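You operate a simulated robot arm through the tools that you are given. There is no shell and no other tool. Be economical: measure what you need, move in short steps, check, and stop when the job is done.

Carry out the task below with a simulated robot arm. There is one attempt and no reset: what you move stays moved.

JOB
Open the tall canister and tip the lentils into the large bowl.
Fine: press the valve before you lift the lid; canister back where it stood, lid on again.

It is judged by the outcome, as a careful person would: the job done as asked, and still so three seconds after it is handed in. It fails if anything else is knocked over, pushed out of place, dropped, spilled or broken. Lids that push on must go on centred and level and be pressed home; caps that screw on are set level and turned clockwise until they are tight.

ROBOT AND FRAMES
A 7-joint arm with a two-finger parallel gripper, fixed in place. Base frame: the origin is at the foot of the arm, x ahead of it, y to its left, z up. Lengths are in cm, angles in rad, forces in N, time in s.
With the tool pointing down near the work surface it reaches from about 10 to 46 cm from the base axis. Its first joint turns from -2.007 to 2.007 rad. Payload 3.91 kg.
Tool frame: the origin (TCP) lies between the finger pads and is the grasp point; the fingertips stand 3 cm ahead of it; z points along the fingers, y is the line along which they close. Largest opening 11 cm; finger width 2, thickness 1; the body of the gripper, 4.8 by 11.2 cm, starts 5.5 cm behind the TCP.
Orientation is told as [roll, pitch, yaw] about the base's x, y, z axes, in that order, counted from this pose: with the fingers straight down and closing along the base's y, the tool's x points along the base's -x, its y along +y and its z along -z.

CONTROLS
- The arm moves only by the tool move_arm. Its arguments are lists of equal length, an entry for each row: "delta_pos": the shift along the tool's x, y, z in units of 50 mm (1.0 is 50 mm), a list of three; "rotation": the turn, a rotation vector about the tool's x, y, z in units of 5 degrees (1.0 is 5 degrees), a list of three; "grip": the finger opening in cm, from 0 to 11. In form: {"delta_pos": [[dx, dy, dz], ...], "rotation": [[ax, ay, az], ...], "grip": [grip, ...]}. A call has 1 to 10 rows; each row shifts and turns the commanded pose from where the row before left it, along the tool's axes as they then stand. A call with a number of a shift or a turn outside -1 to 1 is refused whole. A row lasts 0.2 s, in which the tool goes at most 5 cm and 0.15 rad; a call with a longer step from one row to the next is refused whole, and so is a gripper value outside its range. A pose out of reach is approached as far as the arm can. The call stops where the force on the tool passes 40 N (or 10 N more than at its start, if that is more) or the arm is blocked; 0.2 s more then pass. Each finger travels about 15.3 cm/s and halts on what it meets, pressing with about 33 N; the grip force reading is that of the motor and also rises with nothing between the fingers. The clock runs only during rows and for 0.2 s after the last one: add rows that do not move to give the fingers time. The reply holds the time, the measured pose of the TCP, the force on the tool along the base axes, the opening and the grip force, in the units named above and with some noise.
- Cameras (640 x 400 px; columns grow to the right, rows downward): "scene" is fixed at [5.31, 64.76, 176.9]; the picture's right is [-0.59, -0.81, 0.00], its down [-0.59, 0.43, -0.69] and it looks along [0.55, -0.40, -0.73] (base axes); focal length 316 px, centre (320, 200). "wrist" rides on the gripper at [-3.6, 0, -5.7] in the tool frame; the picture's right is [0.00, -1.00, 0.00], its down [0.97, 0.00, -0.24] and it looks along [0.24, 0.00, 0.97] (tool axes); focal length 218 px, centre (320, 200).
- grab_frame(camera): a new picture of that camera. It takes no simulated time.
- lift_body(by): slides the trunk up (or, below 0, down) by that many cm; the arm rides with it, the base frame stays. It gives what a move gives, with no picture.
- measure_at(camera, pixels): for up to 12 pixels [column, row] of the newest picture of that camera ("zoom" is the newest enlarged one), the place [x, y, z] in the base frame of the surface seen there, good to about 0.2 cm. It takes no simulated time.
- inspect(camera, box): a new picture of the part [left, top, right, bottom] of that camera's present view, enlarged. It takes no simulated time.
- finish_job(): hands the job in; it is judged then, once.

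Keep the steps short. Do not move on a guess: measure, check each grasp and each placing, and mend mistakes. In all there are 80 turns and 34 pictures (those below and enlarged ones count). Leave the gripper open and the arm clear of the work at the hand-in unless told otherwise, and finish with a single line.

The tools are called after "Request:" by a JSON object that holds its "method" and its "body". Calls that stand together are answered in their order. move_arm: Moves the arm, as the interface text tells. Its arguments: {"type":"object","properties":{"delta_pos":{"type":"array"},"rotation":{"type":"array"},"grip":{"type":"array"}},"required":["delta_pos","rotation","grip"]} The other tools are called the same way: lift_body (by) slides the trunk up or down; grab_frame (camera) takes a picture; measure_at (camera, pixels) gives the place of the surface under pixels of a picture; inspect (camera, box) takes an enlarged picture of a part of a camera's view; finish_job () hands the job in.

At the start:

```text
clock: 0.0
ee_pos: [41.86, 23.83, 133.72]
ee_rot: [-0.001, -0.001, 0.002]
force: [-0.6, 0.8, 0.5]
finger_gap: 10.99
finger_force: 0.1
trunk travel left (down, up): [-82.5, 16.5]
```

scene: 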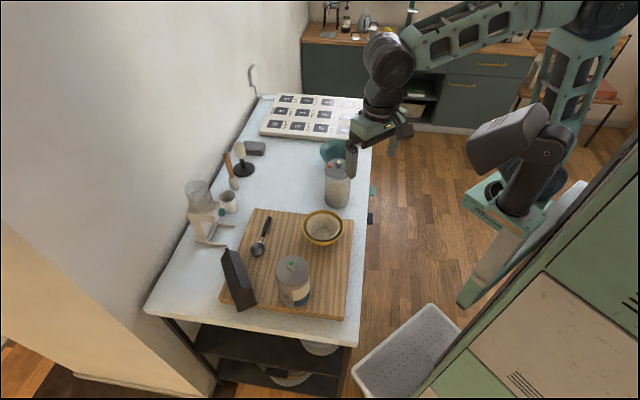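
wrist: 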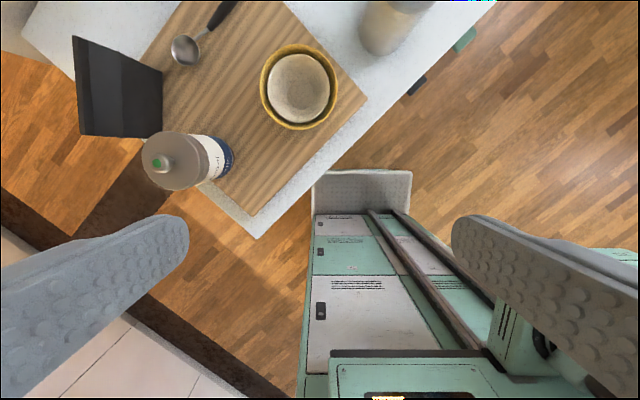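

I see two canisters, one beside the board and one on it, plus a bowl on the board. I'll look closer and measure.

Request:
{"method": "inspect", "body": {"camera": "scene", "box": [200, 130, 400, 320]}}

Request:
{"method": "measure_at", "body": {"camera": "scene", "pixels": [[338, 166], [292, 264], [323, 228], [336, 200], [300, 300], [260, 150], [330, 270], [334, 148], [240, 280], [262, 240], [228, 200], [355, 300]]}}

```text
2.11 times, centred on (300, 225) of scene
```

zoom: 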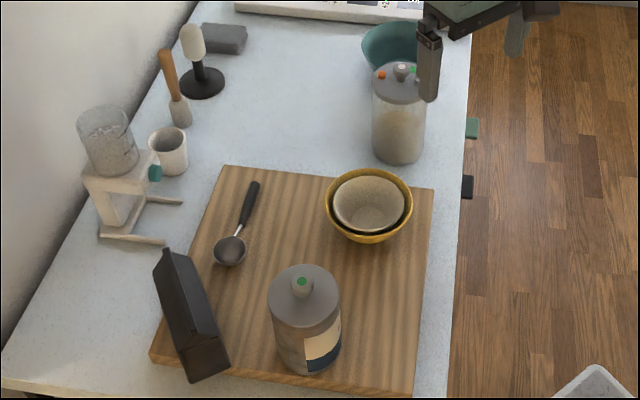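

```text
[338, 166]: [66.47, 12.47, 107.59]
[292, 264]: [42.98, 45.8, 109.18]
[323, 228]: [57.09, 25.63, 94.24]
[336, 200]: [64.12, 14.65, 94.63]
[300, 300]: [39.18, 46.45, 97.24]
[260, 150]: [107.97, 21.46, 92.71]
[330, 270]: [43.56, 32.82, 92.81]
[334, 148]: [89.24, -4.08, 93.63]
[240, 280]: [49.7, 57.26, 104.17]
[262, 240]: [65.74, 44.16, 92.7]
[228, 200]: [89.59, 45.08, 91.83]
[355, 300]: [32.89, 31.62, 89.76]
```

Both canisters need identifying, so I'll measure more points on the lids, the bowls and the robot itself.

Request:
{"method": "measure_at", "body": {"camera": "scene", "pixels": [[510, 195], [540, 150], [500, 135], [600, 20], [390, 60], [352, 150], [325, 148], [343, 230], [303, 229], [322, 213], [322, 244], [337, 163]]}}

Request:
{"method": "measure_at", "body": {"camera": "wrist", "pixels": [[160, 162], [180, 160], [298, 88], [388, 30], [200, 160], [264, 90], [336, 90], [299, 46], [299, 128], [240, 150], [120, 90], [200, 165]]}}

Request:
{"method": "inspect", "body": {"camera": "scene", "box": [300, 130, 380, 210]}}

Request:
{"method": "inspect", "body": {"camera": "scene", "box": [250, 240, 330, 320]}}

```text
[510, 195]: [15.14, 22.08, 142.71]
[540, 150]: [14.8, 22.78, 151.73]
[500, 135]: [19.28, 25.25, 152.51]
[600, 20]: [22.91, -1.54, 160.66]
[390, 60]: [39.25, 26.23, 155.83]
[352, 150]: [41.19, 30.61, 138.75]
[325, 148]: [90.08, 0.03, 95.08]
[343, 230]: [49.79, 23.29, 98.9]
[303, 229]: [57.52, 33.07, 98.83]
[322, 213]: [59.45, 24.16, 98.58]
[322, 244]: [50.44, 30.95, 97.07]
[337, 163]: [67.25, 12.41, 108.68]
```

```text
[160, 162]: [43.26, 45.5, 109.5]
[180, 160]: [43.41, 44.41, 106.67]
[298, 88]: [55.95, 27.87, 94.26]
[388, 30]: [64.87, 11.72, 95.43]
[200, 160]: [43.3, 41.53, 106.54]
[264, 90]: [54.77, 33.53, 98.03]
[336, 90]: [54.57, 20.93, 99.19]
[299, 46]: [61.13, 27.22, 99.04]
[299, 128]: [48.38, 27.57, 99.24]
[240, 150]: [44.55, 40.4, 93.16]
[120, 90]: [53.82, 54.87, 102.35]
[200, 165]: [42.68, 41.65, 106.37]
```

```text
5.00 times, centred on (340, 170) of scene
```

zoom: 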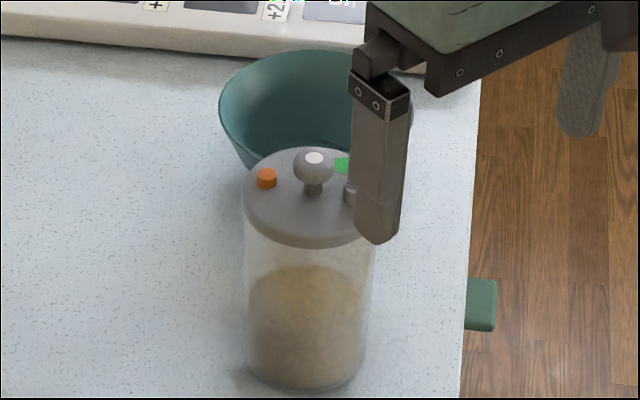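

```text
5.00 times, centred on (290, 280) of scene
```

zoom: 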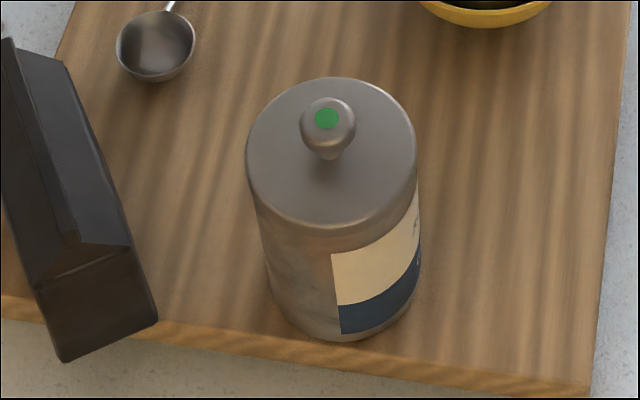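

Far canister: clear with lentils inside, and a lid with a knob, an orange button, a green mark and a grey piece. Near canister: labelled, with a green dot on its knob. I'll move the wrist camera over the far one, staying high.

Request:
{"method": "move_arm", "body": {"delta_pos": [[-0.6, -0.6, 0], [-0.6, -0.6, 0], [-0.6, -0.6, 0], [-0.6, -0.6, 0], [0, 0, 0]], "rotation": [[0, 0, 0], [0, 0, 0], [0, 0, 0], [0, 0, 0], [0, 0, 0]], "grip": [11, 11, 11, 11, 11]}}

Request:
{"method": "grab_frame", "body": {"camera": "wrist"}}

```text
clock: 1.2
ee_pos: [53.83, 11.88, 133.41]
ee_rot: [0.002, 0.001, 0.001]
force: [0.0, 0.1, -0.3]
finger_gap: 11.0
finger_force: 0.1
trunk travel left (down, up): [-82.5, 16.5]
```

```text
28 pictures are left
```

wrist: 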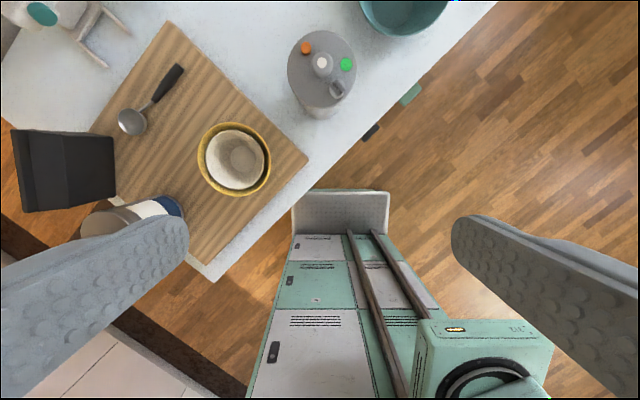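

Request:
{"method": "move_arm", "body": {"delta_pos": [[-0.8, 0, 0], [-0.8, 0, 0], [-0.8, 0, 0], [0, 0, 0.5], [0, 0, 0]], "rotation": [[0, 0, 0], [0, 0, 0], [0, 0, 0], [0, 0, 0], [0, 0, 0]], "grip": [11, 11, 11, 11, 11]}}

Request:
{"method": "grab_frame", "body": {"camera": "wrist"}}

```text
clock: 2.4
ee_pos: [65.69, 11.79, 131.19]
ee_rot: [-0.001, 0.001, 0.001]
force: [-0.2, 0.2, 0.1]
finger_gap: 10.99
finger_force: 0.1
trunk travel left (down, up): [-82.5, 16.5]
```

```text
27 pictures are left
```

wrist: 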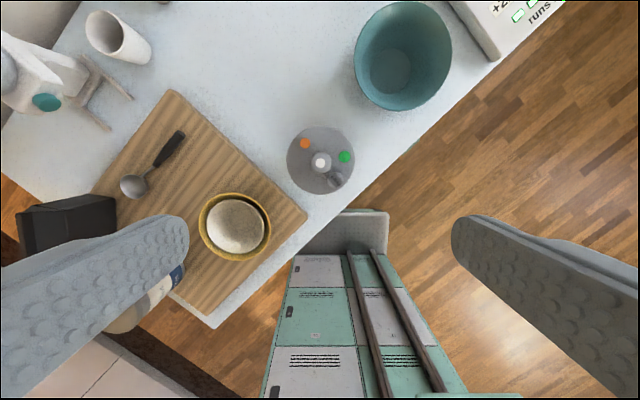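

The teal bowl looks like the largest. I'll zoom in on the lid and bowl and measure.

Request:
{"method": "inspect", "body": {"camera": "wrist", "box": [270, 110, 370, 210]}}

Request:
{"method": "measure_at", "body": {"camera": "wrist", "pixels": [[321, 162], [305, 144], [345, 156], [335, 181], [290, 160], [353, 162], [320, 129], [355, 55], [451, 50], [404, 2], [402, 108], [270, 170]]}}

```text
4.00 times, centred on (320, 160) of wrist
```

zoom: 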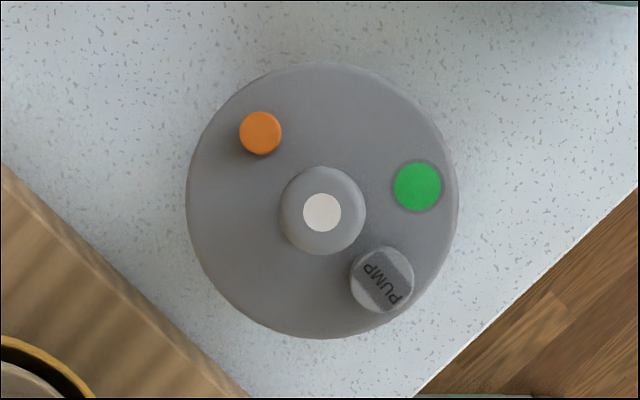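

```text
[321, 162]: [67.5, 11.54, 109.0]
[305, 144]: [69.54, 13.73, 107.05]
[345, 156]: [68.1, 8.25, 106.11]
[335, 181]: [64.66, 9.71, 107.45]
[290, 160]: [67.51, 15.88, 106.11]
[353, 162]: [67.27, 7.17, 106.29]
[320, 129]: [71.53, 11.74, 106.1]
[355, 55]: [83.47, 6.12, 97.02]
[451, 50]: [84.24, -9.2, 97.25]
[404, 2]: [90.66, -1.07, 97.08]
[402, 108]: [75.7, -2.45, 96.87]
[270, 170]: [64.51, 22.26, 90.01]
```

Far canister: lid z 106, about 16 cm tall, so it is the taller one. The teal bowl is about 15 cm wide, so it is the large one. The lid has an orange button standing proud, a flush green patch, a PUMP knob and a white-capped knob. I'll go closer to read the lid before pressing anything.

Request:
{"method": "move_arm", "body": {"delta_pos": [[0, 0, 0.8], [0, 0, 0.8], [0, 0, 0.5], [0, 0, 0]], "rotation": [[0, 0, 0], [0, 0, 0], [0, 0, 0], [0, 0, 0]], "grip": [11, 11, 11, 11]}}

Request:
{"method": "inspect", "body": {"camera": "wrist", "box": [230, 80, 410, 200]}}

```text
clock: 3.4
ee_pos: [66.1, 11.72, 120.56]
ee_rot: [-0.001, 0.0, -0.001]
force: [-0.2, 0.6, -0.3]
finger_gap: 11.0
finger_force: 0.0
trunk travel left (down, up): [-82.5, 16.5]
```

```text
3.33 times, centred on (320, 140) of wrist
```

zoom: 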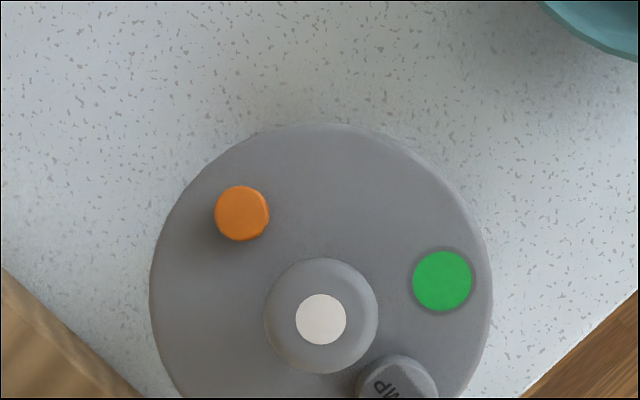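

Request:
{"method": "measure_at", "body": {"camera": "zoom", "pixels": [[242, 213], [321, 318], [441, 281], [155, 280], [485, 280], [320, 127], [400, 385], [320, 220], [242, 193], [222, 213]]}}

```text
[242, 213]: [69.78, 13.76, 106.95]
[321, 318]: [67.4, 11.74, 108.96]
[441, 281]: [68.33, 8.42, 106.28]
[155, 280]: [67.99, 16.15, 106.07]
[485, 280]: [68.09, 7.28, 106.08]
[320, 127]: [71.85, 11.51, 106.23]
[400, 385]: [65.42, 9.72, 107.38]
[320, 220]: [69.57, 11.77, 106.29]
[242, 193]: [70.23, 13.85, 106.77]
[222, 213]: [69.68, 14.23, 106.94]
```

Orange button is at (69.8, 13.8, 107.0) and the knob at (67.4, 11.7). I'll close the fingers and hover over the orange button, biased slightly away from the knob.

Request:
{"method": "move_arm", "body": {"delta_pos": [[-0.77, 0.446, 0], [0, 0, 0], [0, 0, 0], [0, 0, 0.7], [0, 0, 0.7], [0, 0, 0.45], [0, 0, 0]], "rotation": [[0, 0, 0], [0, 0, 0], [0, 0, 0], [0, 0, 0], [0, 0, 0], [0, 0, 0], [0, 0, 0]], "grip": [0, 0, 0, 0, 0, 0, 0]}}

Request:
{"method": "grab_frame", "body": {"camera": "wrist"}}

```text
clock: 5.0
ee_pos: [69.52, 13.95, 111.07]
ee_rot: [-0.001, 0.0, 0.0]
force: [0.0, 0.6, 0.2]
finger_gap: 0.0
finger_force: 33.0
trunk travel left (down, up): [-82.5, 16.5]
```

```text
24 pictures are left
```

wrist: 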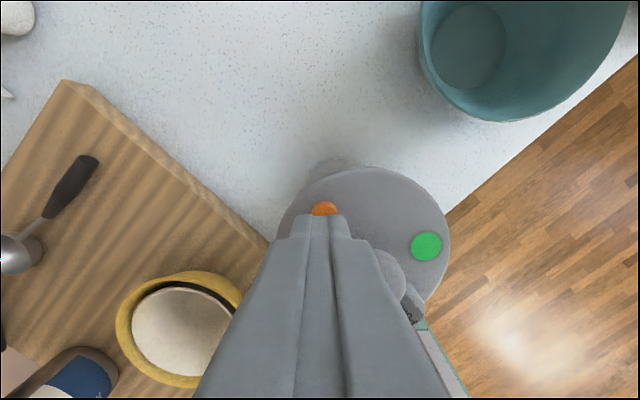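

The fingers are just short of the orange button in x. I'll shift +0.45 cm in x and press down slowly.

Request:
{"method": "move_arm", "body": {"delta_pos": [[-0.09, 0, 0], [0, 0, 0.1], [0, 0, 0.1], [0, 0, 0.06], [0, 0, 0.06], [0, 0, 0.06], [0, 0, 0]], "rotation": [[0, 0, 0], [0, 0, 0], [0, 0, 0], [0, 0, 0], [0, 0, 0], [0, 0, 0], [0, 0, 0]], "grip": [0, 0, 0, 0, 0, 0, 0]}}

```text
clock: 6.6
ee_pos: [70.02, 14.03, 109.48]
ee_rot: [0.0, 0.0, 0.0]
force: [1.0, 0.9, 2.5]
finger_gap: 0.01
finger_force: 33.1
trunk travel left (down, up): [-82.5, 16.5]
```

Fingertips are at 106.5 and the force is 2.5 N, so the button is yielding. I'll press it a bit further and look.

Request:
{"method": "move_arm", "body": {"delta_pos": [[0, 0, 0.03], [0, 0, 0.03], [0, 0, 0], [0, 0, 0]], "rotation": [[0, 0, 0], [0, 0, 0], [0, 0, 0], [0, 0, 0]], "grip": [0, 0, 0, 0]}}

Request:
{"method": "grab_frame", "body": {"camera": "wrist"}}

```text
clock: 7.6
ee_pos: [70.02, 13.95, 109.26]
ee_rot: [-0.001, 0.002, -0.001]
force: [-1.7, 0.4, 7.3]
finger_gap: 0.0
finger_force: 33.4
trunk travel left (down, up): [-82.5, 16.5]
```

```text
23 pictures are left
```

wrist: 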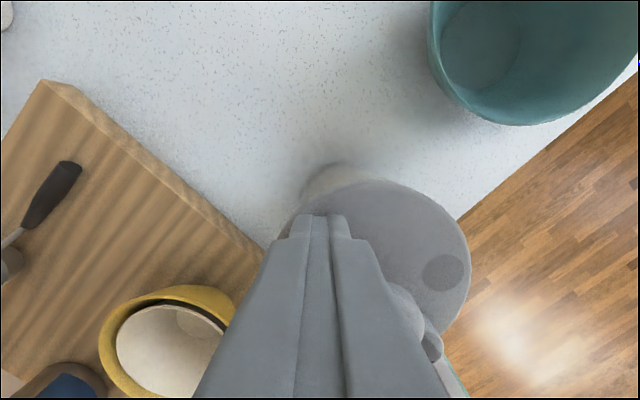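

The green indicator has gone dark, so the valve released. I'll rise, move over the knob and open the fingers.

Request:
{"method": "move_arm", "body": {"delta_pos": [[0, 0, -0.6], [0, 0, -0.6], [0.51, -0.46, 0], [0, 0, 0], [0, 0, 0]], "rotation": [[0, 0, 0], [0, 0, 0], [0, 0, 0], [0, 0, 0], [0, 0, 0]], "grip": [0, 0, 5, 5, 5]}}

Request:
{"method": "grab_frame", "body": {"camera": "wrist"}}

```text
clock: 8.8
ee_pos: [67.54, 11.97, 115.6]
ee_rot: [0.001, 0.0, -0.001]
force: [-0.7, -0.7, 0.6]
finger_gap: 5.01
finger_force: 0.0
trunk travel left (down, up): [-82.5, 16.5]
```

```text
22 pictures are left
```

wrist: 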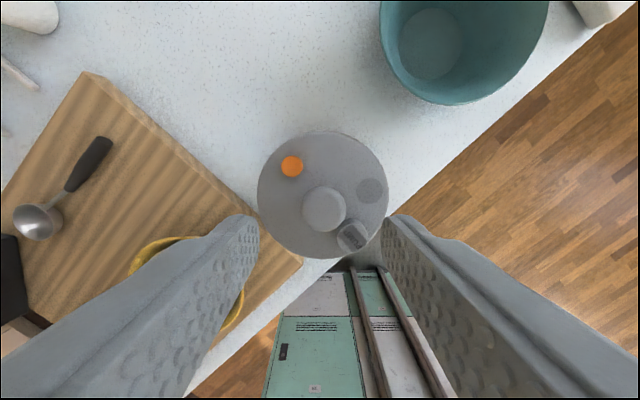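

Request:
{"method": "measure_at", "body": {"camera": "wrist", "pixels": [[324, 210], [305, 205], [344, 205], [292, 166], [352, 238], [258, 190], [389, 190], [320, 132], [200, 60], [250, 40]]}}

```text
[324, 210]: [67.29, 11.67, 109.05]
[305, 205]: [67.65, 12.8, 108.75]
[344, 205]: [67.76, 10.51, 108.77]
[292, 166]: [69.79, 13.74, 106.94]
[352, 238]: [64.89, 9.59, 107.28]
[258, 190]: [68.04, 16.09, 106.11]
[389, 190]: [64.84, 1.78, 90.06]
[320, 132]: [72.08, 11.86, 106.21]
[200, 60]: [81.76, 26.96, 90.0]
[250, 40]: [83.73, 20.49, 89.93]
```

Table z = 90.0, knob at (67.4, 11.65). I'll descend around the knob and close.

Request:
{"method": "move_arm", "body": {"delta_pos": [[0.02, -0.06, 0.4], [0, 0, 0.4], [0, 0, 0.34], [0, 0, 0], [0, 0, 0], [0, 0, 0], [0, 0, 0]], "rotation": [[0, 0, 0], [0, 0, 0], [0, 0, 0], [0, 0, 0], [0, 0, 0], [0, 0, 0], [0, 0, 0]], "grip": [5, 5, 5, 5, 0, 0, 0]}}

```text
clock: 10.4
ee_pos: [67.34, 11.68, 109.58]
ee_rot: [-0.001, 0.001, -0.001]
force: [0.1, -0.4, -1.0]
finger_gap: 2.58
finger_force: 33.2
trunk travel left (down, up): [-82.5, 16.5]
```

The knob is held with a 2.6 cm gap. I'll lift slowly.

Request:
{"method": "move_arm", "body": {"delta_pos": [[0, 0, -0.1], [0, 0, -0.2], [0, 0, -0.3], [0, 0, -0.4], [0, 0, -0.6], [0, 0, -0.6], [0, 0, 0]], "rotation": [[0, 0, 0], [0, 0, 0], [0, 0, 0], [0, 0, 0], [0, 0, 0], [0, 0, 0], [0, 0, 0]], "grip": [0, 0, 0, 0, 0, 0, 0]}}

Request:
{"method": "grab_frame", "body": {"camera": "scene"}}

```text
clock: 12.0
ee_pos: [67.45, 11.47, 120.7]
ee_rot: [-0.001, -0.001, -0.001]
force: [0.1, 0.4, -1.4]
finger_gap: 2.57
finger_force: 33.4
trunk travel left (down, up): [-82.5, 16.5]
```

```text
21 pictures are left
```

scene: 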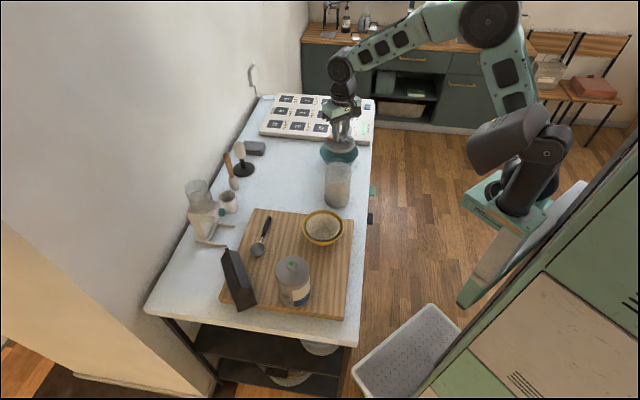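

The lid is off. I'll check the free table area for a place to set it.

Request:
{"method": "measure_at", "body": {"camera": "scene", "pixels": [[280, 185], [275, 195], [290, 200], [244, 172], [232, 186], [232, 210], [265, 210], [300, 211], [266, 152], [300, 170]]}}

```text
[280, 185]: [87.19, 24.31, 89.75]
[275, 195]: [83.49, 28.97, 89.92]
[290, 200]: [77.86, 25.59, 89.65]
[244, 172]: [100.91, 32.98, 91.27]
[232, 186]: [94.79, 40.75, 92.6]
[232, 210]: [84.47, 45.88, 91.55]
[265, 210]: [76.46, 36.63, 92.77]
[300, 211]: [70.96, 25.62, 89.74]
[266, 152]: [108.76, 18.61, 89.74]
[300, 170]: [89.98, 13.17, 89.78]
```

I'll carry the lid over to (82, 23), which is free, and lower it to z≈99.

Request:
{"method": "move_arm", "body": {"delta_pos": [[-0.58, 0.46, 0], [-0.58, 0.46, 0], [-0.58, 0.46, 0], [-0.58, 0.46, 0], [-0.58, 0.46, 0], [0, 0, 0.8], [0, 0, 0.8], [0, 0, 0.8], [0, 0, 0.8], [0, 0, 0.8]], "rotation": [[0, 0, 0], [0, 0, 0], [0, 0, 0], [0, 0, 0], [0, 0, 0], [0, 0, 0], [0, 0, 0], [0, 0, 0], [0, 0, 0], [0, 0, 0]], "grip": [0, 0, 0, 0, 0, 0, 0, 0, 0, 0]}}

Request:
{"method": "inspect", "body": {"camera": "scene", "box": [250, 130, 380, 220]}}

```text
clock: 14.2
ee_pos: [81.7, 22.81, 100.53]
ee_rot: [-0.001, 0.0, 0.001]
force: [0.9, 0.7, -0.5]
finger_gap: 2.55
finger_force: 32.7
trunk travel left (down, up): [-82.5, 16.5]
```

```text
4.44 times, centred on (315, 175) of scene
```

zoom: 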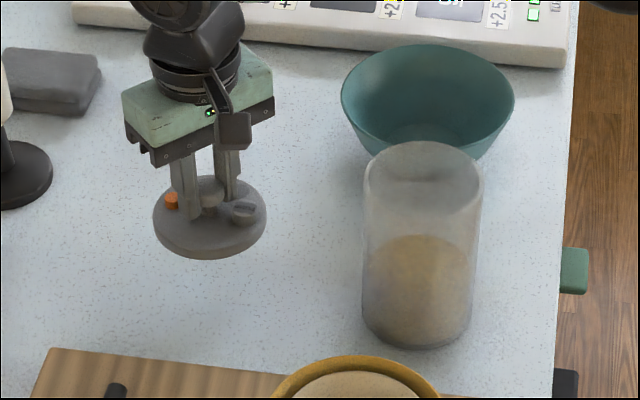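

Request:
{"method": "move_arm", "body": {"delta_pos": [[0, 0, 0.5], [0, 0, 0.3], [0, 0, 0.1], [0, 0, 0.1], [0, 0, 0]], "rotation": [[0, 0, 0], [0, 0, 0], [0, 0, 0], [0, 0, 0], [0, 0, 0]], "grip": [0, 0, 0, 0, 0]}}

```text
clock: 15.4
ee_pos: [81.87, 22.85, 95.55]
ee_rot: [0.0, 0.0, 0.0]
force: [-0.6, 0.2, -0.2]
finger_gap: 2.53
finger_force: 32.7
trunk travel left (down, up): [-82.5, 16.5]
```

Request:
{"method": "move_arm", "body": {"delta_pos": [[0, 0, 0.06], [0, 0, 0.06], [0, 0, 0.06], [0, 0, 0.06], [0, 0, 0]], "rotation": [[0, 0, 0], [0, 0, 0], [0, 0, 0], [0, 0, 0], [0, 0, 0]], "grip": [0, 0, 0, 0, 0]}}

Request:
{"method": "inspect", "body": {"camera": "scene", "box": [250, 130, 350, 220]}}

```text
clock: 16.4
ee_pos: [82.29, 22.88, 94.97]
ee_rot: [0.005, -0.011, 0.0]
force: [0.1, 0.8, 12.3]
finger_gap: 2.53
finger_force: 33.5
trunk travel left (down, up): [-82.5, 16.5]
stopped in row 4: the force on the tool passed its limit (the readings are from after the stop); the commanded pose is now the measured one
```

```text
4.44 times, centred on (300, 175) of scene
```

zoom: 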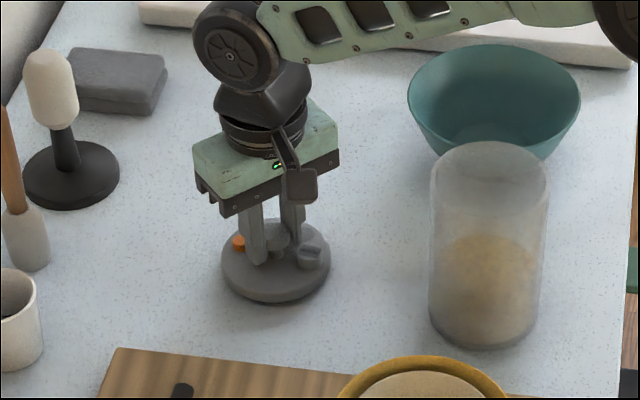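

The lid is on the table and the force rose to 12 N. I'll release it and rise.

Request:
{"method": "move_arm", "body": {"delta_pos": [[0, 0, -0.01], [0, 0, 0], [0, 0, -0.4], [0, 0, -0.8], [0, 0, -1], [0, 0, -1], [0, 0, -1], [0, 0, 0]], "rotation": [[0, 0, 0], [0, 0, 0], [0, 0, 0], [0, 0, 0], [0, 0, 0], [0, 0, 0], [0, 0, 0], [0, 0, 0]], "grip": [5, 5, 5, 5, 5, 11, 11, 11]}}

Request:
{"method": "grab_frame", "body": {"camera": "wrist"}}

```text
clock: 18.2
ee_pos: [81.73, 22.62, 115.73]
ee_rot: [0.003, -0.006, -0.001]
force: [0.6, -0.2, 0.6]
finger_gap: 10.99
finger_force: 0.0
trunk travel left (down, up): [-82.5, 16.5]
```

```text
18 pictures are left
```

wrist: 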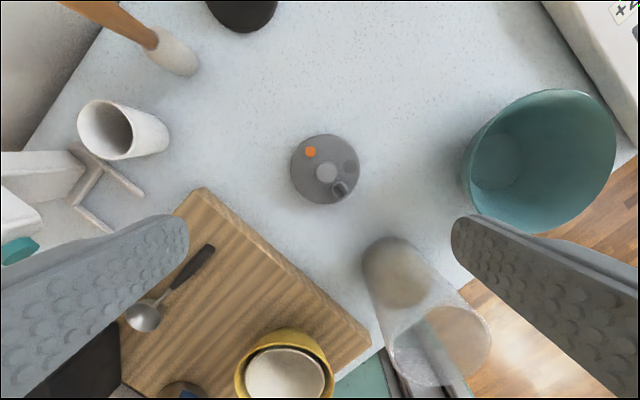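

The lid lies flat. Next I'll swing the tool to horizontal, pointing +x, so I can take the canister by its body from the robot's side. First I move back and up, then pitch.

Request:
{"method": "move_arm", "body": {"delta_pos": [[0.788, -0.44, -0.3], [0.788, -0.44, -0.3], [0.788, -0.44, -0.3], [0.788, -0.44, -0.3], [0.788, -0.44, -0.3], [0, 0, 0], [0, 0, 0], [0, 0, 0], [0, 0, 0], [0, 0, 0]], "rotation": [[0, 0, 0], [0, 0, 0], [0, 0, 0], [0, 0, 0], [0, 0, 0], [0, -1, 0], [0, -1, 0], [0, -1, 0], [0, -1, 0], [0, -1, 0]], "grip": [11, 11, 11, 11, 11, 11, 11, 11, 11, 11]}}

```text
clock: 20.4
ee_pos: [62.15, 11.96, 123.1]
ee_rot: [0.005, -0.443, -0.003]
force: [0.0, 0.6, 0.1]
finger_gap: 10.98
finger_force: 0.1
trunk travel left (down, up): [-82.5, 16.5]
```

Request:
{"method": "move_arm", "body": {"delta_pos": [[0, 0, 0], [0, 0, 0], [0, 0, 0], [0, 0, 0], [0, 0, 0], [0, 0, 0], [0, 0, 0], [0, 0, 0], [0, 0, 0], [0, 0, 0]], "rotation": [[0, -1, 0], [0, -1, 0], [0, -1, 0], [0, -1, 0], [0, -1, 0], [0, -1, 0], [0, -1, 0], [0, -1, 0], [0, -1, 0], [0, -1, 0]], "grip": [11, 11, 11, 11, 11, 11, 11, 11, 11, 11]}}

Request:
{"method": "move_arm", "body": {"delta_pos": [[0, 0, 0], [0, 0, 0], [0, 0, 0], [0, 0, -0.7], [0, 0, -0.7]], "rotation": [[0, -1, 0], [0, -1, 0], [0, -1, 0], [0, 0, 0], [0, 0, 0]], "grip": [11, 11, 11, 11, 11]}}

Request:
{"method": "grab_frame", "body": {"camera": "scene"}}

```text
clock: 22.6
ee_pos: [62.19, 11.82, 123.2]
ee_rot: [0.019, -1.316, -0.019]
force: [0.3, 0.1, 0.5]
finger_gap: 11.01
finger_force: 0.0
trunk travel left (down, up): [-82.5, 16.5]
```

```text
clock: 23.8
ee_pos: [55.96, 12.63, 123.18]
ee_rot: [2.613, -1.563, -2.618]
force: [0.2, -0.5, -0.9]
finger_gap: 11.02
finger_force: 0.1
out of reach, approached as far as the arm can: row 5
trunk travel left (down, up): [-82.5, 16.5]
```

```text
17 pictures are left
```

scene: 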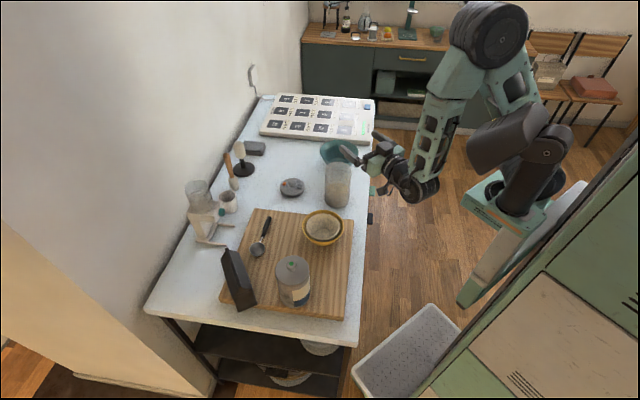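

The tool is horizontal at x≈56, ahead of the canister's near side at 63. I'll lower the trunk in stages for a straight descent.

Request:
{"method": "lift_body", "body": {"by": -12}}

Request:
{"method": "grab_frame", "body": {"camera": "wrist"}}

```text
clock: 25.3
ee_pos: [56.04, 12.64, 111.13]
ee_rot: [2.628, -1.563, -2.627]
force: [0.0, 0.2, -0.5]
finger_gap: 11.01
finger_force: 0.1
trunk travel left (down, up): [-70.5, 28.5]
```

```text
16 pictures are left
```

wrist: 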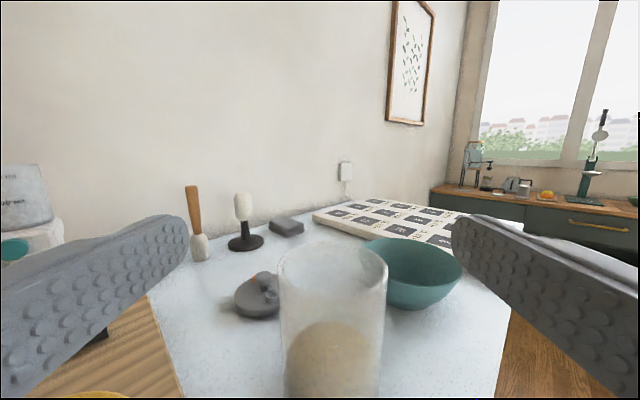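

Request:
{"method": "measure_at", "body": {"camera": "wrist", "pixels": [[282, 300], [384, 300], [335, 310], [335, 290], [335, 370], [280, 262], [386, 262], [335, 330]]}}

```text
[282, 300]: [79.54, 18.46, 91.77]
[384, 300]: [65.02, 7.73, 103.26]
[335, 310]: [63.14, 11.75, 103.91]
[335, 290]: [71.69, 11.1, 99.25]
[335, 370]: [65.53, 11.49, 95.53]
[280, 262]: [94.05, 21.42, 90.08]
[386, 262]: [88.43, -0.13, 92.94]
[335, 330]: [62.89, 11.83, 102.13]
```

Request:
{"method": "move_arm", "body": {"delta_pos": [[0, 0, 0.2], [0, 0, 0]], "rotation": [[0, 0, 0], [0, 0, 0]], "grip": [11, 11]}}

Request:
{"method": "lift_body", "body": {"by": -12.5}}

```text
clock: 25.9
ee_pos: [56.93, 12.56, 111.26]
ee_rot: [2.63, -1.564, -2.632]
force: [0.2, 0.4, 0.3]
finger_gap: 10.97
finger_force: 0.1
trunk travel left (down, up): [-70.5, 28.5]
```

```text
clock: 27.4
ee_pos: [57.02, 12.61, 98.71]
ee_rot: [2.629, -1.564, -2.63]
force: [0.2, -0.5, -0.8]
finger_gap: 11.01
finger_force: 0.1
trunk travel left (down, up): [-58.0, 41.0]
```

Next, centre y to 11.6 (−1.0 cm) and check before sliding forward.

Request:
{"method": "move_arm", "body": {"delta_pos": [[0, -0.2, 0], [0, 0, 0]], "rotation": [[0, 0, 0], [0, 0, 0]], "grip": [11, 11]}}

Request:
{"method": "grab_frame", "body": {"camera": "wrist"}}

```text
clock: 28.0
ee_pos: [57.11, 11.88, 98.87]
ee_rot: [2.66, -1.563, -2.665]
force: [1.0, 0.0, -0.8]
finger_gap: 11.02
finger_force: 0.0
out of reach, approached as far as the arm can: row 1
trunk travel left (down, up): [-58.0, 41.0]
```

```text
15 pictures are left
```

wrist: 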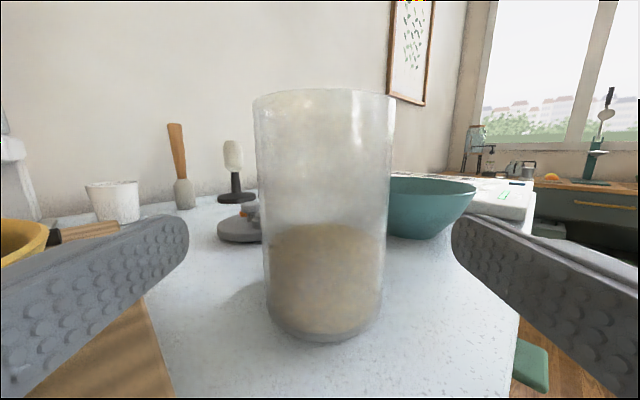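

The canister is centred between the fingers. I'll go forward 4 cm, then fine-adjust.

Request:
{"method": "move_arm", "body": {"delta_pos": [[0, 0, 0.4], [0, -0.04, 0.3], [0, 0, 0]], "rotation": [[0, 0, 0], [0, 0, 0], [0, 0, 0]], "grip": [11, 11, 11]}}

```text
clock: 28.4
ee_pos: [57.92, 12.25, 98.69]
ee_rot: [0.563, -1.57, -0.55]
force: [-18.9, -11.6, 26.7]
finger_gap: 10.99
finger_force: 0.1
trunk travel left (down, up): [-58.0, 41.0]
stopped in row 1: the force on the tool passed its limit (the readings are from after the stop); the commanded pose is now the measured one
```

Unexpected contact: force is (−19, −12, +27) N. I'll look at what is touching before moving again.

Request:
{"method": "inspect", "body": {"camera": "scene", "box": [290, 130, 470, 260]}}

```text
3.08 times, centred on (380, 195) of scene
```

zoom: 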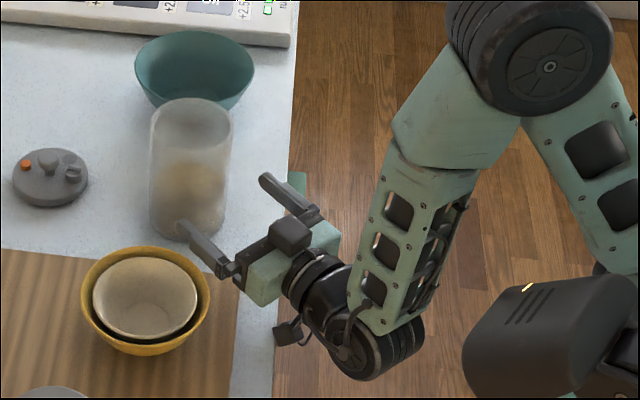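

The wrist joint, off the near edge, is low and appears to touch the table's edge. The canister and bowls have not moved. I'll raise the trunk and re-plan with the tool tilted about 22° down so the wrist sits higher.

Request:
{"method": "lift_body", "body": {"by": 14}}

Request:
{"method": "move_arm", "body": {"delta_pos": [[0, 0, 0], [0, 0, 0], [0, 0, 0], [0, 0, 0], [0, 0, 0]], "rotation": [[0, 1, 0], [0, 1, 0], [0, 1, 0], [0, 1, 0], [0, 0.5, 0]], "grip": [11, 11, 11, 11, 11]}}

Request:
{"method": "grab_frame", "body": {"camera": "scene"}}

```text
clock: 30.1
ee_pos: [58.06, 12.33, 112.52]
ee_rot: [0.122, -1.567, -0.113]
force: [-0.3, 0.1, 0.3]
finger_gap: 11.0
finger_force: 0.1
trunk travel left (down, up): [-72.0, 27.0]
```

```text
clock: 31.3
ee_pos: [58.09, 12.27, 112.51]
ee_rot: [-0.001, -1.172, 0.012]
force: [0.4, 0.1, -0.5]
finger_gap: 10.99
finger_force: 0.0
trunk travel left (down, up): [-72.0, 27.0]
```

```text
13 pictures are left
```

scene: 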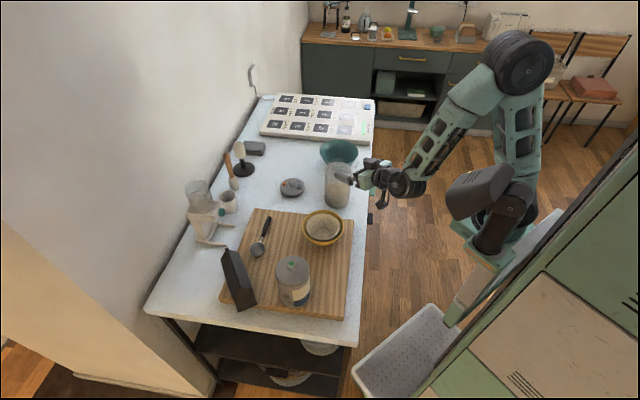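

All is in place. Tool is 23° below horizontal. I'll correct y by −0.65 cm and lower the trunk to bring the TCP to z≈100.

Request:
{"method": "move_arm", "body": {"delta_pos": [[0, -0.13, 0], [0, 0, 0]], "rotation": [[0, 0, 0], [0, 0, 0]], "grip": [11, 11]}}

Request:
{"method": "lift_body", "body": {"by": -10}}

```text
clock: 31.9
ee_pos: [58.13, 11.64, 112.54]
ee_rot: [0.001, -1.174, 0.007]
force: [0.4, -0.2, 0.7]
finger_gap: 10.99
finger_force: 0.0
trunk travel left (down, up): [-72.0, 27.0]
```

```text
clock: 33.2
ee_pos: [58.12, 11.64, 102.46]
ee_rot: [0.001, -1.175, 0.008]
force: [0.2, 0.1, -0.2]
finger_gap: 11.01
finger_force: 0.1
trunk travel left (down, up): [-62.0, 37.0]
```

Request:
{"method": "lift_body", "body": {"by": -2.3}}

Request:
{"method": "move_arm", "body": {"delta_pos": [[-0.155, 0, 0.369], [-0.155, 0, 0.369], [0, 0, 0]], "rotation": [[0, 0, 0], [0, 0, 0], [0, 0, 0]], "grip": [11, 11, 11]}}

Request:
{"method": "grab_frame", "body": {"camera": "wrist"}}

```text
clock: 33.9
ee_pos: [58.12, 11.57, 100.19]
ee_rot: [0.002, -1.175, 0.01]
force: [-0.4, -0.4, -1.0]
finger_gap: 11.01
finger_force: 0.0
trunk travel left (down, up): [-59.7, 39.3]
```

```text
clock: 34.7
ee_pos: [61.99, 11.64, 100.32]
ee_rot: [-0.001, -1.176, 0.011]
force: [0.5, 0.5, -0.6]
finger_gap: 11.04
finger_force: 0.1
trunk travel left (down, up): [-59.7, 39.3]
```

```text
12 pictures are left
```

wrist: 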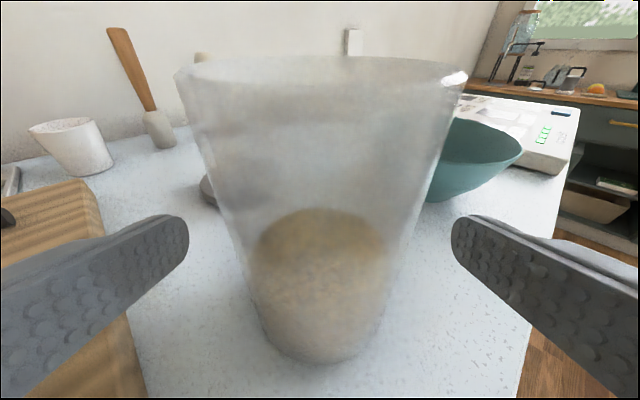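

The canister is centred between the fingers. I'll advance 3 cm slowly.

Request:
{"method": "move_arm", "body": {"delta_pos": [[-0.077, 0, 0.185], [-0.077, 0, 0.185], [-0.077, 0, 0.185], [0, 0, 0]], "rotation": [[0, 0, 0], [0, 0, 0], [0, 0, 0], [0, 0, 0]], "grip": [11, 11, 11, 11]}}

Request:
{"method": "grab_frame", "body": {"camera": "wrist"}}

```text
clock: 35.7
ee_pos: [65.2, 11.66, 100.42]
ee_rot: [0.0, -1.175, 0.009]
force: [-0.1, 0.1, 0.8]
finger_gap: 11.0
finger_force: 0.0
trunk travel left (down, up): [-59.7, 39.3]
```

```text
11 pictures are left
```

wrist: 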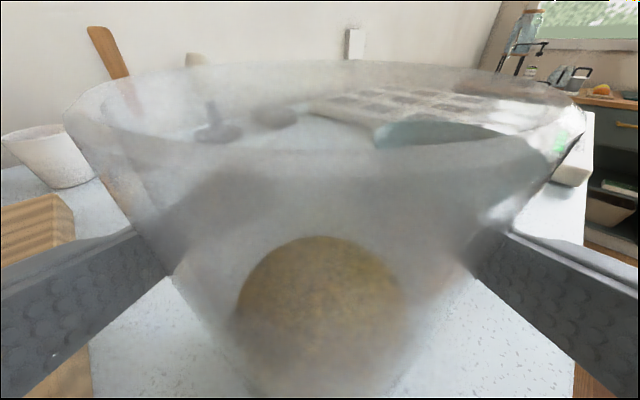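

The fingertips are just past the axis. I'll advance 0.5 cm more, then close.

Request:
{"method": "move_arm", "body": {"delta_pos": [[-0.039, 0, 0.092], [0, 0, 0], [0, 0, 0], [0, 0, 0], [0, 0, 0]], "rotation": [[0, 0, 0], [0, 0, 0], [0, 0, 0], [0, 0, 0], [0, 0, 0]], "grip": [11, 11, 8, 8, 8]}}

```text
clock: 36.9
ee_pos: [65.73, 11.65, 100.47]
ee_rot: [0.003, -1.174, 0.007]
force: [2.4, -0.2, 1.2]
finger_gap: 9.09
finger_force: 32.7
trunk travel left (down, up): [-59.7, 39.3]
```

Gripped (gap 9.1 cm, 33 N). Pose for the return: (65.73, 11.65, 100.47). I'll lift straight up with the trunk.

Request:
{"method": "lift_body", "body": {"by": 2}}

Request:
{"method": "lift_body", "body": {"by": 14}}

Request:
{"method": "grab_frame", "body": {"camera": "scene"}}

```text
clock: 37.6
ee_pos: [65.57, 11.76, 102.34]
ee_rot: [0.0, -1.174, 0.01]
force: [-0.3, -1.0, -7.3]
finger_gap: 9.11
finger_force: 32.9
trunk travel left (down, up): [-61.7, 37.3]
```

```text
clock: 39.2
ee_pos: [65.62, 11.78, 116.41]
ee_rot: [0.0, -1.175, 0.01]
force: [-0.3, -0.4, -6.0]
finger_gap: 9.09
finger_force: 33.0
trunk travel left (down, up): [-75.7, 23.3]
```

```text
10 pictures are left
```

scene: 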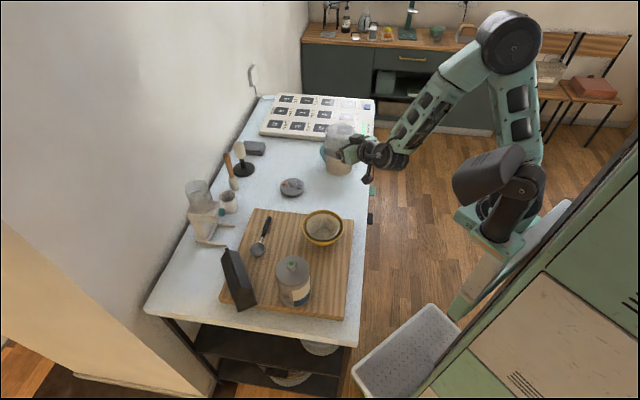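

The canister hangs level, about 0.65 kg. I'll carry it at this height to the bowl's side: TCP (81.6, 4.0).

Request:
{"method": "move_arm", "body": {"delta_pos": [[-0.206, -0.26, 0.492], [-0.206, -0.26, 0.492], [-0.206, -0.26, 0.492], [-0.206, -0.26, 0.492], [-0.206, -0.26, 0.492], [-0.206, -0.26, 0.492], [0, 0, 0]], "rotation": [[0, 0, 0], [0, 0, 0], [0, 0, 0], [0, 0, 0], [0, 0, 0], [0, 0, 0], [0, 0, 0]], "grip": [8, 8, 8, 8, 8, 8, 8]}}

```text
clock: 40.8
ee_pos: [82.0, 3.88, 116.31]
ee_rot: [0.002, -1.174, 0.009]
force: [0.3, -0.6, -6.4]
finger_gap: 9.08
finger_force: 33.0
trunk travel left (down, up): [-75.7, 23.3]
```

Tip 50° about base x, mouth toward −y, while still high.

Request:
{"method": "move_arm", "body": {"delta_pos": [[0, 0, 0], [0, 0, 0], [0, 0, 0], [0, 0, 0], [0, 0, 0], [0, 0, 0], [0, 0, 0], [0, 0, 0], [0, 0, 0], [0, 0, 0]], "rotation": [[-0.387, 0, 0.922], [-0.387, 0, 0.922], [-0.387, 0, 0.922], [-0.387, 0, 0.922], [-0.387, 0, 0.922], [-0.387, 0, 0.922], [-0.387, 0, 0.922], [-0.387, 0, 0.922], [-0.387, 0, 0.922], [-0.387, 0, 0.922]], "grip": [8, 8, 8, 8, 8, 8, 8, 8, 8, 8]}}

Request:
{"method": "inspect", "body": {"camera": "scene", "box": [260, 90, 420, 200]}}

```text
clock: 43.0
ee_pos: [81.63, 4.13, 116.3]
ee_rot: [1.26, -0.633, -1.061]
force: [-0.1, 0.5, -6.2]
finger_gap: 9.1
finger_force: 33.0
trunk travel left (down, up): [-75.7, 23.3]
```

```text
3.64 times, centred on (340, 145) of scene
```

zoom: 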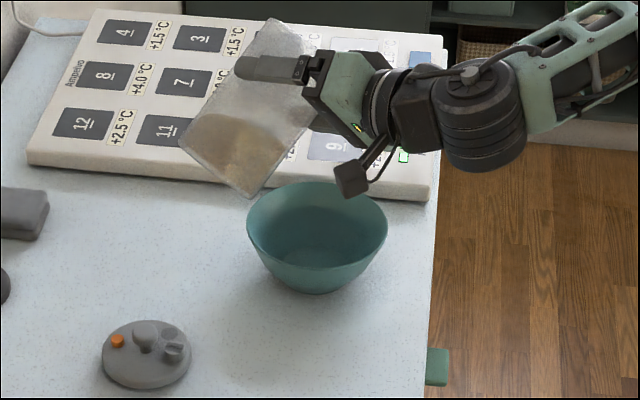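

The tilt is as planned, with the mouth over the bowl. I'll lower 8 cm, then continue tipping.

Request:
{"method": "lift_body", "body": {"by": -8}}

Request:
{"method": "move_arm", "body": {"delta_pos": [[0, 0, 0], [0, 0, 0], [0, 0, 0], [0, 0, 0], [0, 0, 0], [0, 0, 0], [0, 0, 0], [0, 0, 0]], "rotation": [[-0.387, 0, 0.922], [-0.387, 0, 0.922], [-0.387, 0, 0.922], [-0.387, 0, 0.922], [-0.387, 0, 0.922], [-0.387, 0, 0.922], [0, 0, 0], [0, 0, 0]], "grip": [8, 8, 8, 8, 8, 8, 8, 8]}}

Request:
{"method": "inspect", "body": {"camera": "scene", "box": [260, 90, 420, 200]}}

```text
clock: 44.2
ee_pos: [81.65, 4.07, 108.29]
ee_rot: [1.259, -0.633, -1.059]
force: [0.0, 0.2, -6.8]
finger_gap: 9.07
finger_force: 32.5
trunk travel left (down, up): [-67.7, 31.3]
```

```text
clock: 45.4
ee_pos: [79.67, 4.59, 125.01]
ee_rot: [1.741, -0.588, -1.242]
force: [1.2, -0.6, -6.4]
finger_gap: 9.02
finger_force: 33.6
out of reach, approached as far as the arm can: row 4, 5
trunk travel left (down, up): [-67.7, 31.3]
stopped in row 5: the arm was blocked; the commanded pose is now the measured one
```

```text
3.64 times, centred on (340, 145) of scene
```

zoom: 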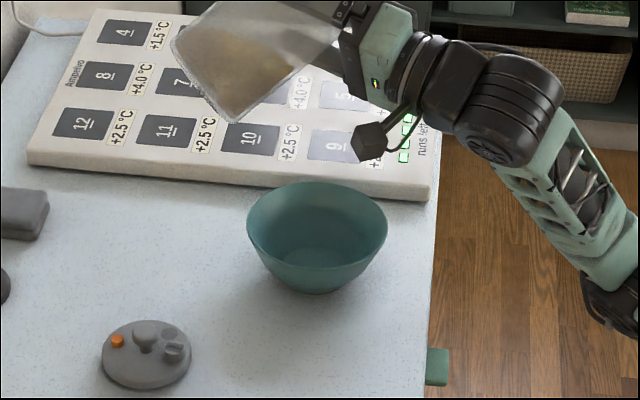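

The arm met a joint limit near 60° of roll that way. It shied upward to z=125, but the force reading shows the lentils are still inside (6.4 N). I'll un-tip fully and then try rolling the other way.

Request:
{"method": "move_arm", "body": {"delta_pos": [[0, 0, 0], [0, 0, 0], [0, 0, 0], [0, 0, 0], [0, 0, 0]], "rotation": [[0.568, 0.246, -0.777], [0.568, 0.246, -0.777], [0.568, 0.246, -0.777], [0.568, 0.246, -0.777], [0.568, 0.246, -0.777]], "grip": [8, 8, 8, 8, 8]}}

```text
clock: 46.6
ee_pos: [79.55, 4.72, 125.07]
ee_rot: [1.39, -0.928, -1.094]
force: [-0.1, 0.2, -6.7]
finger_gap: 9.03
finger_force: 33.5
trunk travel left (down, up): [-67.7, 31.3]
```

Request:
{"method": "move_arm", "body": {"delta_pos": [[0, 0, 0], [0, 0, 0], [0, 0, 0], [0, 0, 0], [0, 0, 0], [0, 0, 0], [0, 0, 0], [0, 0, 0], [0, 0, 0]], "rotation": [[0.568, 0.246, -0.777], [0.568, 0.246, -0.777], [0.568, 0.246, -0.777], [0.568, 0.246, -0.777], [0.568, 0.246, -0.777], [0.568, 0.246, -0.777], [0.568, 0.246, -0.777], [0.568, 0.246, -0.777], [0, 0, 0]], "grip": [8, 8, 8, 8, 8, 8, 8, 8, 8]}}

Request:
{"method": "grab_frame", "body": {"camera": "scene"}}

```text
clock: 48.6
ee_pos: [79.39, 4.68, 125.15]
ee_rot: [-0.001, -1.177, 0.004]
force: [-0.6, -0.4, -5.4]
finger_gap: 9.0
finger_force: 33.1
trunk travel left (down, up): [-67.7, 31.3]
```

```text
7 pictures are left
```

scene: 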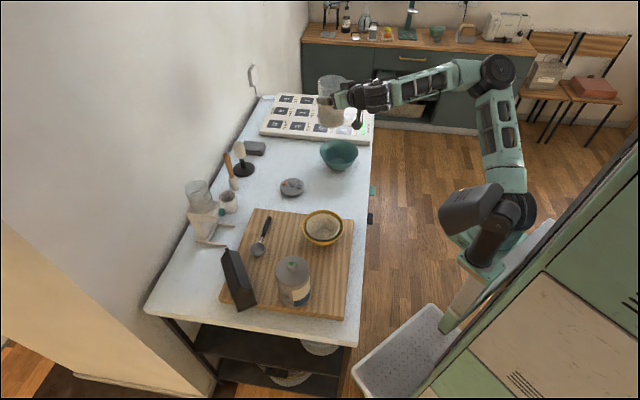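

Upright again. Next, move to y = −7.4 and roll the other way, mouth toward +y, starting with 30°.

Request:
{"method": "move_arm", "body": {"delta_pos": [[-0.043, -0.605, 0.1], [-0.043, -0.605, 0.1], [-0.043, -0.605, 0.1], [-0.043, -0.605, 0.1], [0, 0, 0], [0, 0, 0], [0, 0, 0], [0, 0, 0], [0, 0, 0], [0, 0, 0]], "rotation": [[0, 0, 0], [0, 0, 0], [0, 0, 0], [0, 0, 0], [0.387, 0, -0.922], [0.387, 0, -0.922], [0.387, 0, -0.922], [0.387, 0, -0.922], [0.387, 0, -0.922], [0.387, 0, -0.922]], "grip": [8, 8, 8, 8, 8, 8, 8, 8, 8, 8]}}

Request:
{"method": "move_arm", "body": {"delta_pos": [[0, 0, 0], [0, 0, 0], [0, 0, 0], [0, 0, 0], [0, 0, 0]], "rotation": [[0.387, 0, -0.922], [0.387, 0, -0.922], [0.387, 0, -0.922], [0.387, 0, -0.922], [0.387, 0, -0.922]], "grip": [8, 8, 8, 8, 8]}}

```text
clock: 50.8
ee_pos: [81.63, -7.38, 125.22]
ee_rot: [-0.987, -0.926, 0.883]
force: [-0.8, -1.6, -6.2]
finger_gap: 9.0
finger_force: 33.0
trunk travel left (down, up): [-67.7, 31.3]
```

```text
clock: 52.0
ee_pos: [81.64, -7.56, 125.26]
ee_rot: [-1.312, -0.559, 1.103]
force: [-0.4, -0.1, -6.3]
finger_gap: 8.93
finger_force: 32.9
trunk travel left (down, up): [-67.7, 31.3]
```

The gap is drifting slowly (9.09 → 8.93). I'll check the canister's seat in the fingers.

Request:
{"method": "inspect", "body": {"camera": "scene", "box": [290, 60, 410, 150]}}

```text
4.44 times, centred on (350, 105) of scene
```

zoom: 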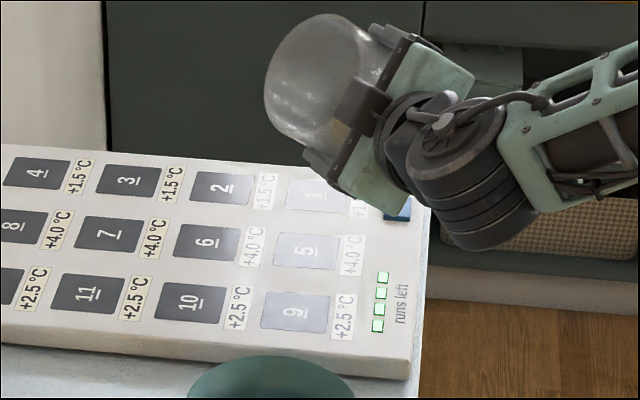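

Request:
{"method": "measure_at", "body": {"camera": "zoom", "pixels": [[268, 95], [280, 130], [310, 150], [285, 45], [320, 20], [355, 25], [290, 90], [320, 80], [378, 35], [360, 90]]}}

```text
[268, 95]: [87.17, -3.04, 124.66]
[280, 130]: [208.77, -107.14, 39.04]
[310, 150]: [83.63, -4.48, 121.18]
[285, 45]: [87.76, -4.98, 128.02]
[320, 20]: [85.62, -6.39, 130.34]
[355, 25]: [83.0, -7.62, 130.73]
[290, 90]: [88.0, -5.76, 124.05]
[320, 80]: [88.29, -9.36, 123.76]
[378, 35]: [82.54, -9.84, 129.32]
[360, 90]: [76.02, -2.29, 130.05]
```

The canister sits close to the palm, with the mouth facing +y. I'll shift +2.3 cm in y and lower with the trunk so the mouth is just above the bowl.

Request:
{"method": "lift_body", "body": {"by": -15.5}}

```text
clock: 53.8
ee_pos: [81.6, -7.51, 109.66]
ee_rot: [-1.312, -0.56, 1.103]
force: [-0.4, 0.5, -6.8]
finger_gap: 8.99
finger_force: 33.1
trunk travel left (down, up): [-52.2, 46.8]
```

Request:
{"method": "move_arm", "body": {"delta_pos": [[-0.347, 0.264, -0.146], [0, 0, 0], [0, 0, 0], [0, 0, 0], [0, 0, 0]], "rotation": [[0, 0, 0], [0.387, 0, -0.922], [0.387, 0, -0.922], [0.387, 0, -0.922], [0, 0, 0]], "grip": [8, 8, 8, 8, 8]}}

Request:
{"method": "move_arm", "body": {"delta_pos": [[0, 0, 0], [0, 0, 0], [0, 0, 0]], "rotation": [[0.387, 0, -0.922], [0.387, 0, -0.922], [0, 0, 0]], "grip": [8, 8, 8]}}

```text
clock: 55.0
ee_pos: [81.53, -5.02, 109.57]
ee_rot: [-1.436, -0.322, 1.155]
force: [0.4, -0.5, -5.8]
finger_gap: 8.95
finger_force: 33.0
trunk travel left (down, up): [-52.2, 46.8]
```

```text
clock: 55.8
ee_pos: [81.6, -5.18, 109.58]
ee_rot: [-1.508, -0.16, 1.171]
force: [0.2, 0.9, -5.9]
finger_gap: 8.94
finger_force: 32.9
trunk travel left (down, up): [-52.2, 46.8]
```

At −80° with no limit met, weight about 6 N. I'll continue in small steps.

Request:
{"method": "move_arm", "body": {"delta_pos": [[0, 0, 0], [0, 0, 0], [0, 0, 0], [0, 0, 0]], "rotation": [[0.387, 0, -0.922], [0.387, 0, -0.922], [0, 0, 0], [0, 0, 0]], "grip": [8, 8, 8, 8]}}

Request:
{"method": "inspect", "body": {"camera": "scene", "box": [290, 90, 410, 190]}}

```text
clock: 56.8
ee_pos: [81.56, -5.05, 109.64]
ee_rot: [-1.576, -0.002, 1.175]
force: [0.0, 0.4, -5.5]
finger_gap: 8.95
finger_force: 32.9
trunk travel left (down, up): [-52.2, 46.8]
```

```text
4.00 times, centred on (350, 140) of scene
```

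zoom: 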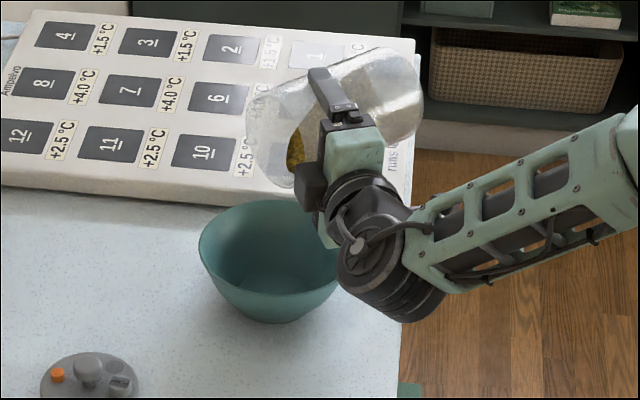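

The lentils have slid to the mouth. I'll check that the mouth is over the bowl.

Request:
{"method": "measure_at", "body": {"camera": "zoom", "pixels": [[295, 150], [290, 165], [255, 110], [270, 160], [265, 95], [200, 250], [300, 200], [280, 320], [410, 80]]}}

```text
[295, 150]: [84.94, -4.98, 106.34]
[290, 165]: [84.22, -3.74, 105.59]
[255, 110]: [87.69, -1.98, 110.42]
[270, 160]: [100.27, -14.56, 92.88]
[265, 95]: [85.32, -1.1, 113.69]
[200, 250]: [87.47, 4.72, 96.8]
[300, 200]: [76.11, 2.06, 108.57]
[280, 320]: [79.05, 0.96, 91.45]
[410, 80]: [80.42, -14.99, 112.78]
```

The mouth is over the bowl's middle. I'll lower 3.5 cm and tip on.

Request:
{"method": "lift_body", "body": {"by": -3.5}}

Request:
{"method": "move_arm", "body": {"delta_pos": [[0, 0, 0], [0, 0, 0], [0, 0, 0], [0, 0, 0], [0, 0, 0]], "rotation": [[0.387, 0, -0.922], [0, 0, 0], [0.387, 0, -0.922], [0, 0, 0], [0, 0, 0]], "grip": [8, 8, 8, 8, 8]}}

Request:
{"method": "move_arm", "body": {"delta_pos": [[0, 0, 0], [0, 0, 0], [0, 0, 0], [0, 0, 0], [0, 0, 0]], "rotation": [[0.387, 0, -0.922], [0, 0, 0], [0.387, 0, -0.922], [0, 0, 0], [0, 0, 0]], "grip": [8, 8, 8, 8, 8]}}

```text
clock: 57.6
ee_pos: [81.64, -5.14, 106.04]
ee_rot: [-1.576, -0.002, 1.175]
force: [-0.2, -0.4, -6.3]
finger_gap: 8.94
finger_force: 33.0
trunk travel left (down, up): [-48.7, 50.3]
```

```text
clock: 58.8
ee_pos: [81.69, -5.07, 106.11]
ee_rot: [-1.643, 0.158, 1.17]
force: [-0.5, 0.8, -5.7]
finger_gap: 8.97
finger_force: 32.9
trunk travel left (down, up): [-48.7, 50.3]
```

```text
clock: 60.0
ee_pos: [81.55, -5.01, 106.13]
ee_rot: [-1.718, 0.32, 1.153]
force: [0.2, 0.2, -4.9]
finger_gap: 8.96
finger_force: 33.7
trunk travel left (down, up): [-48.7, 50.3]
```

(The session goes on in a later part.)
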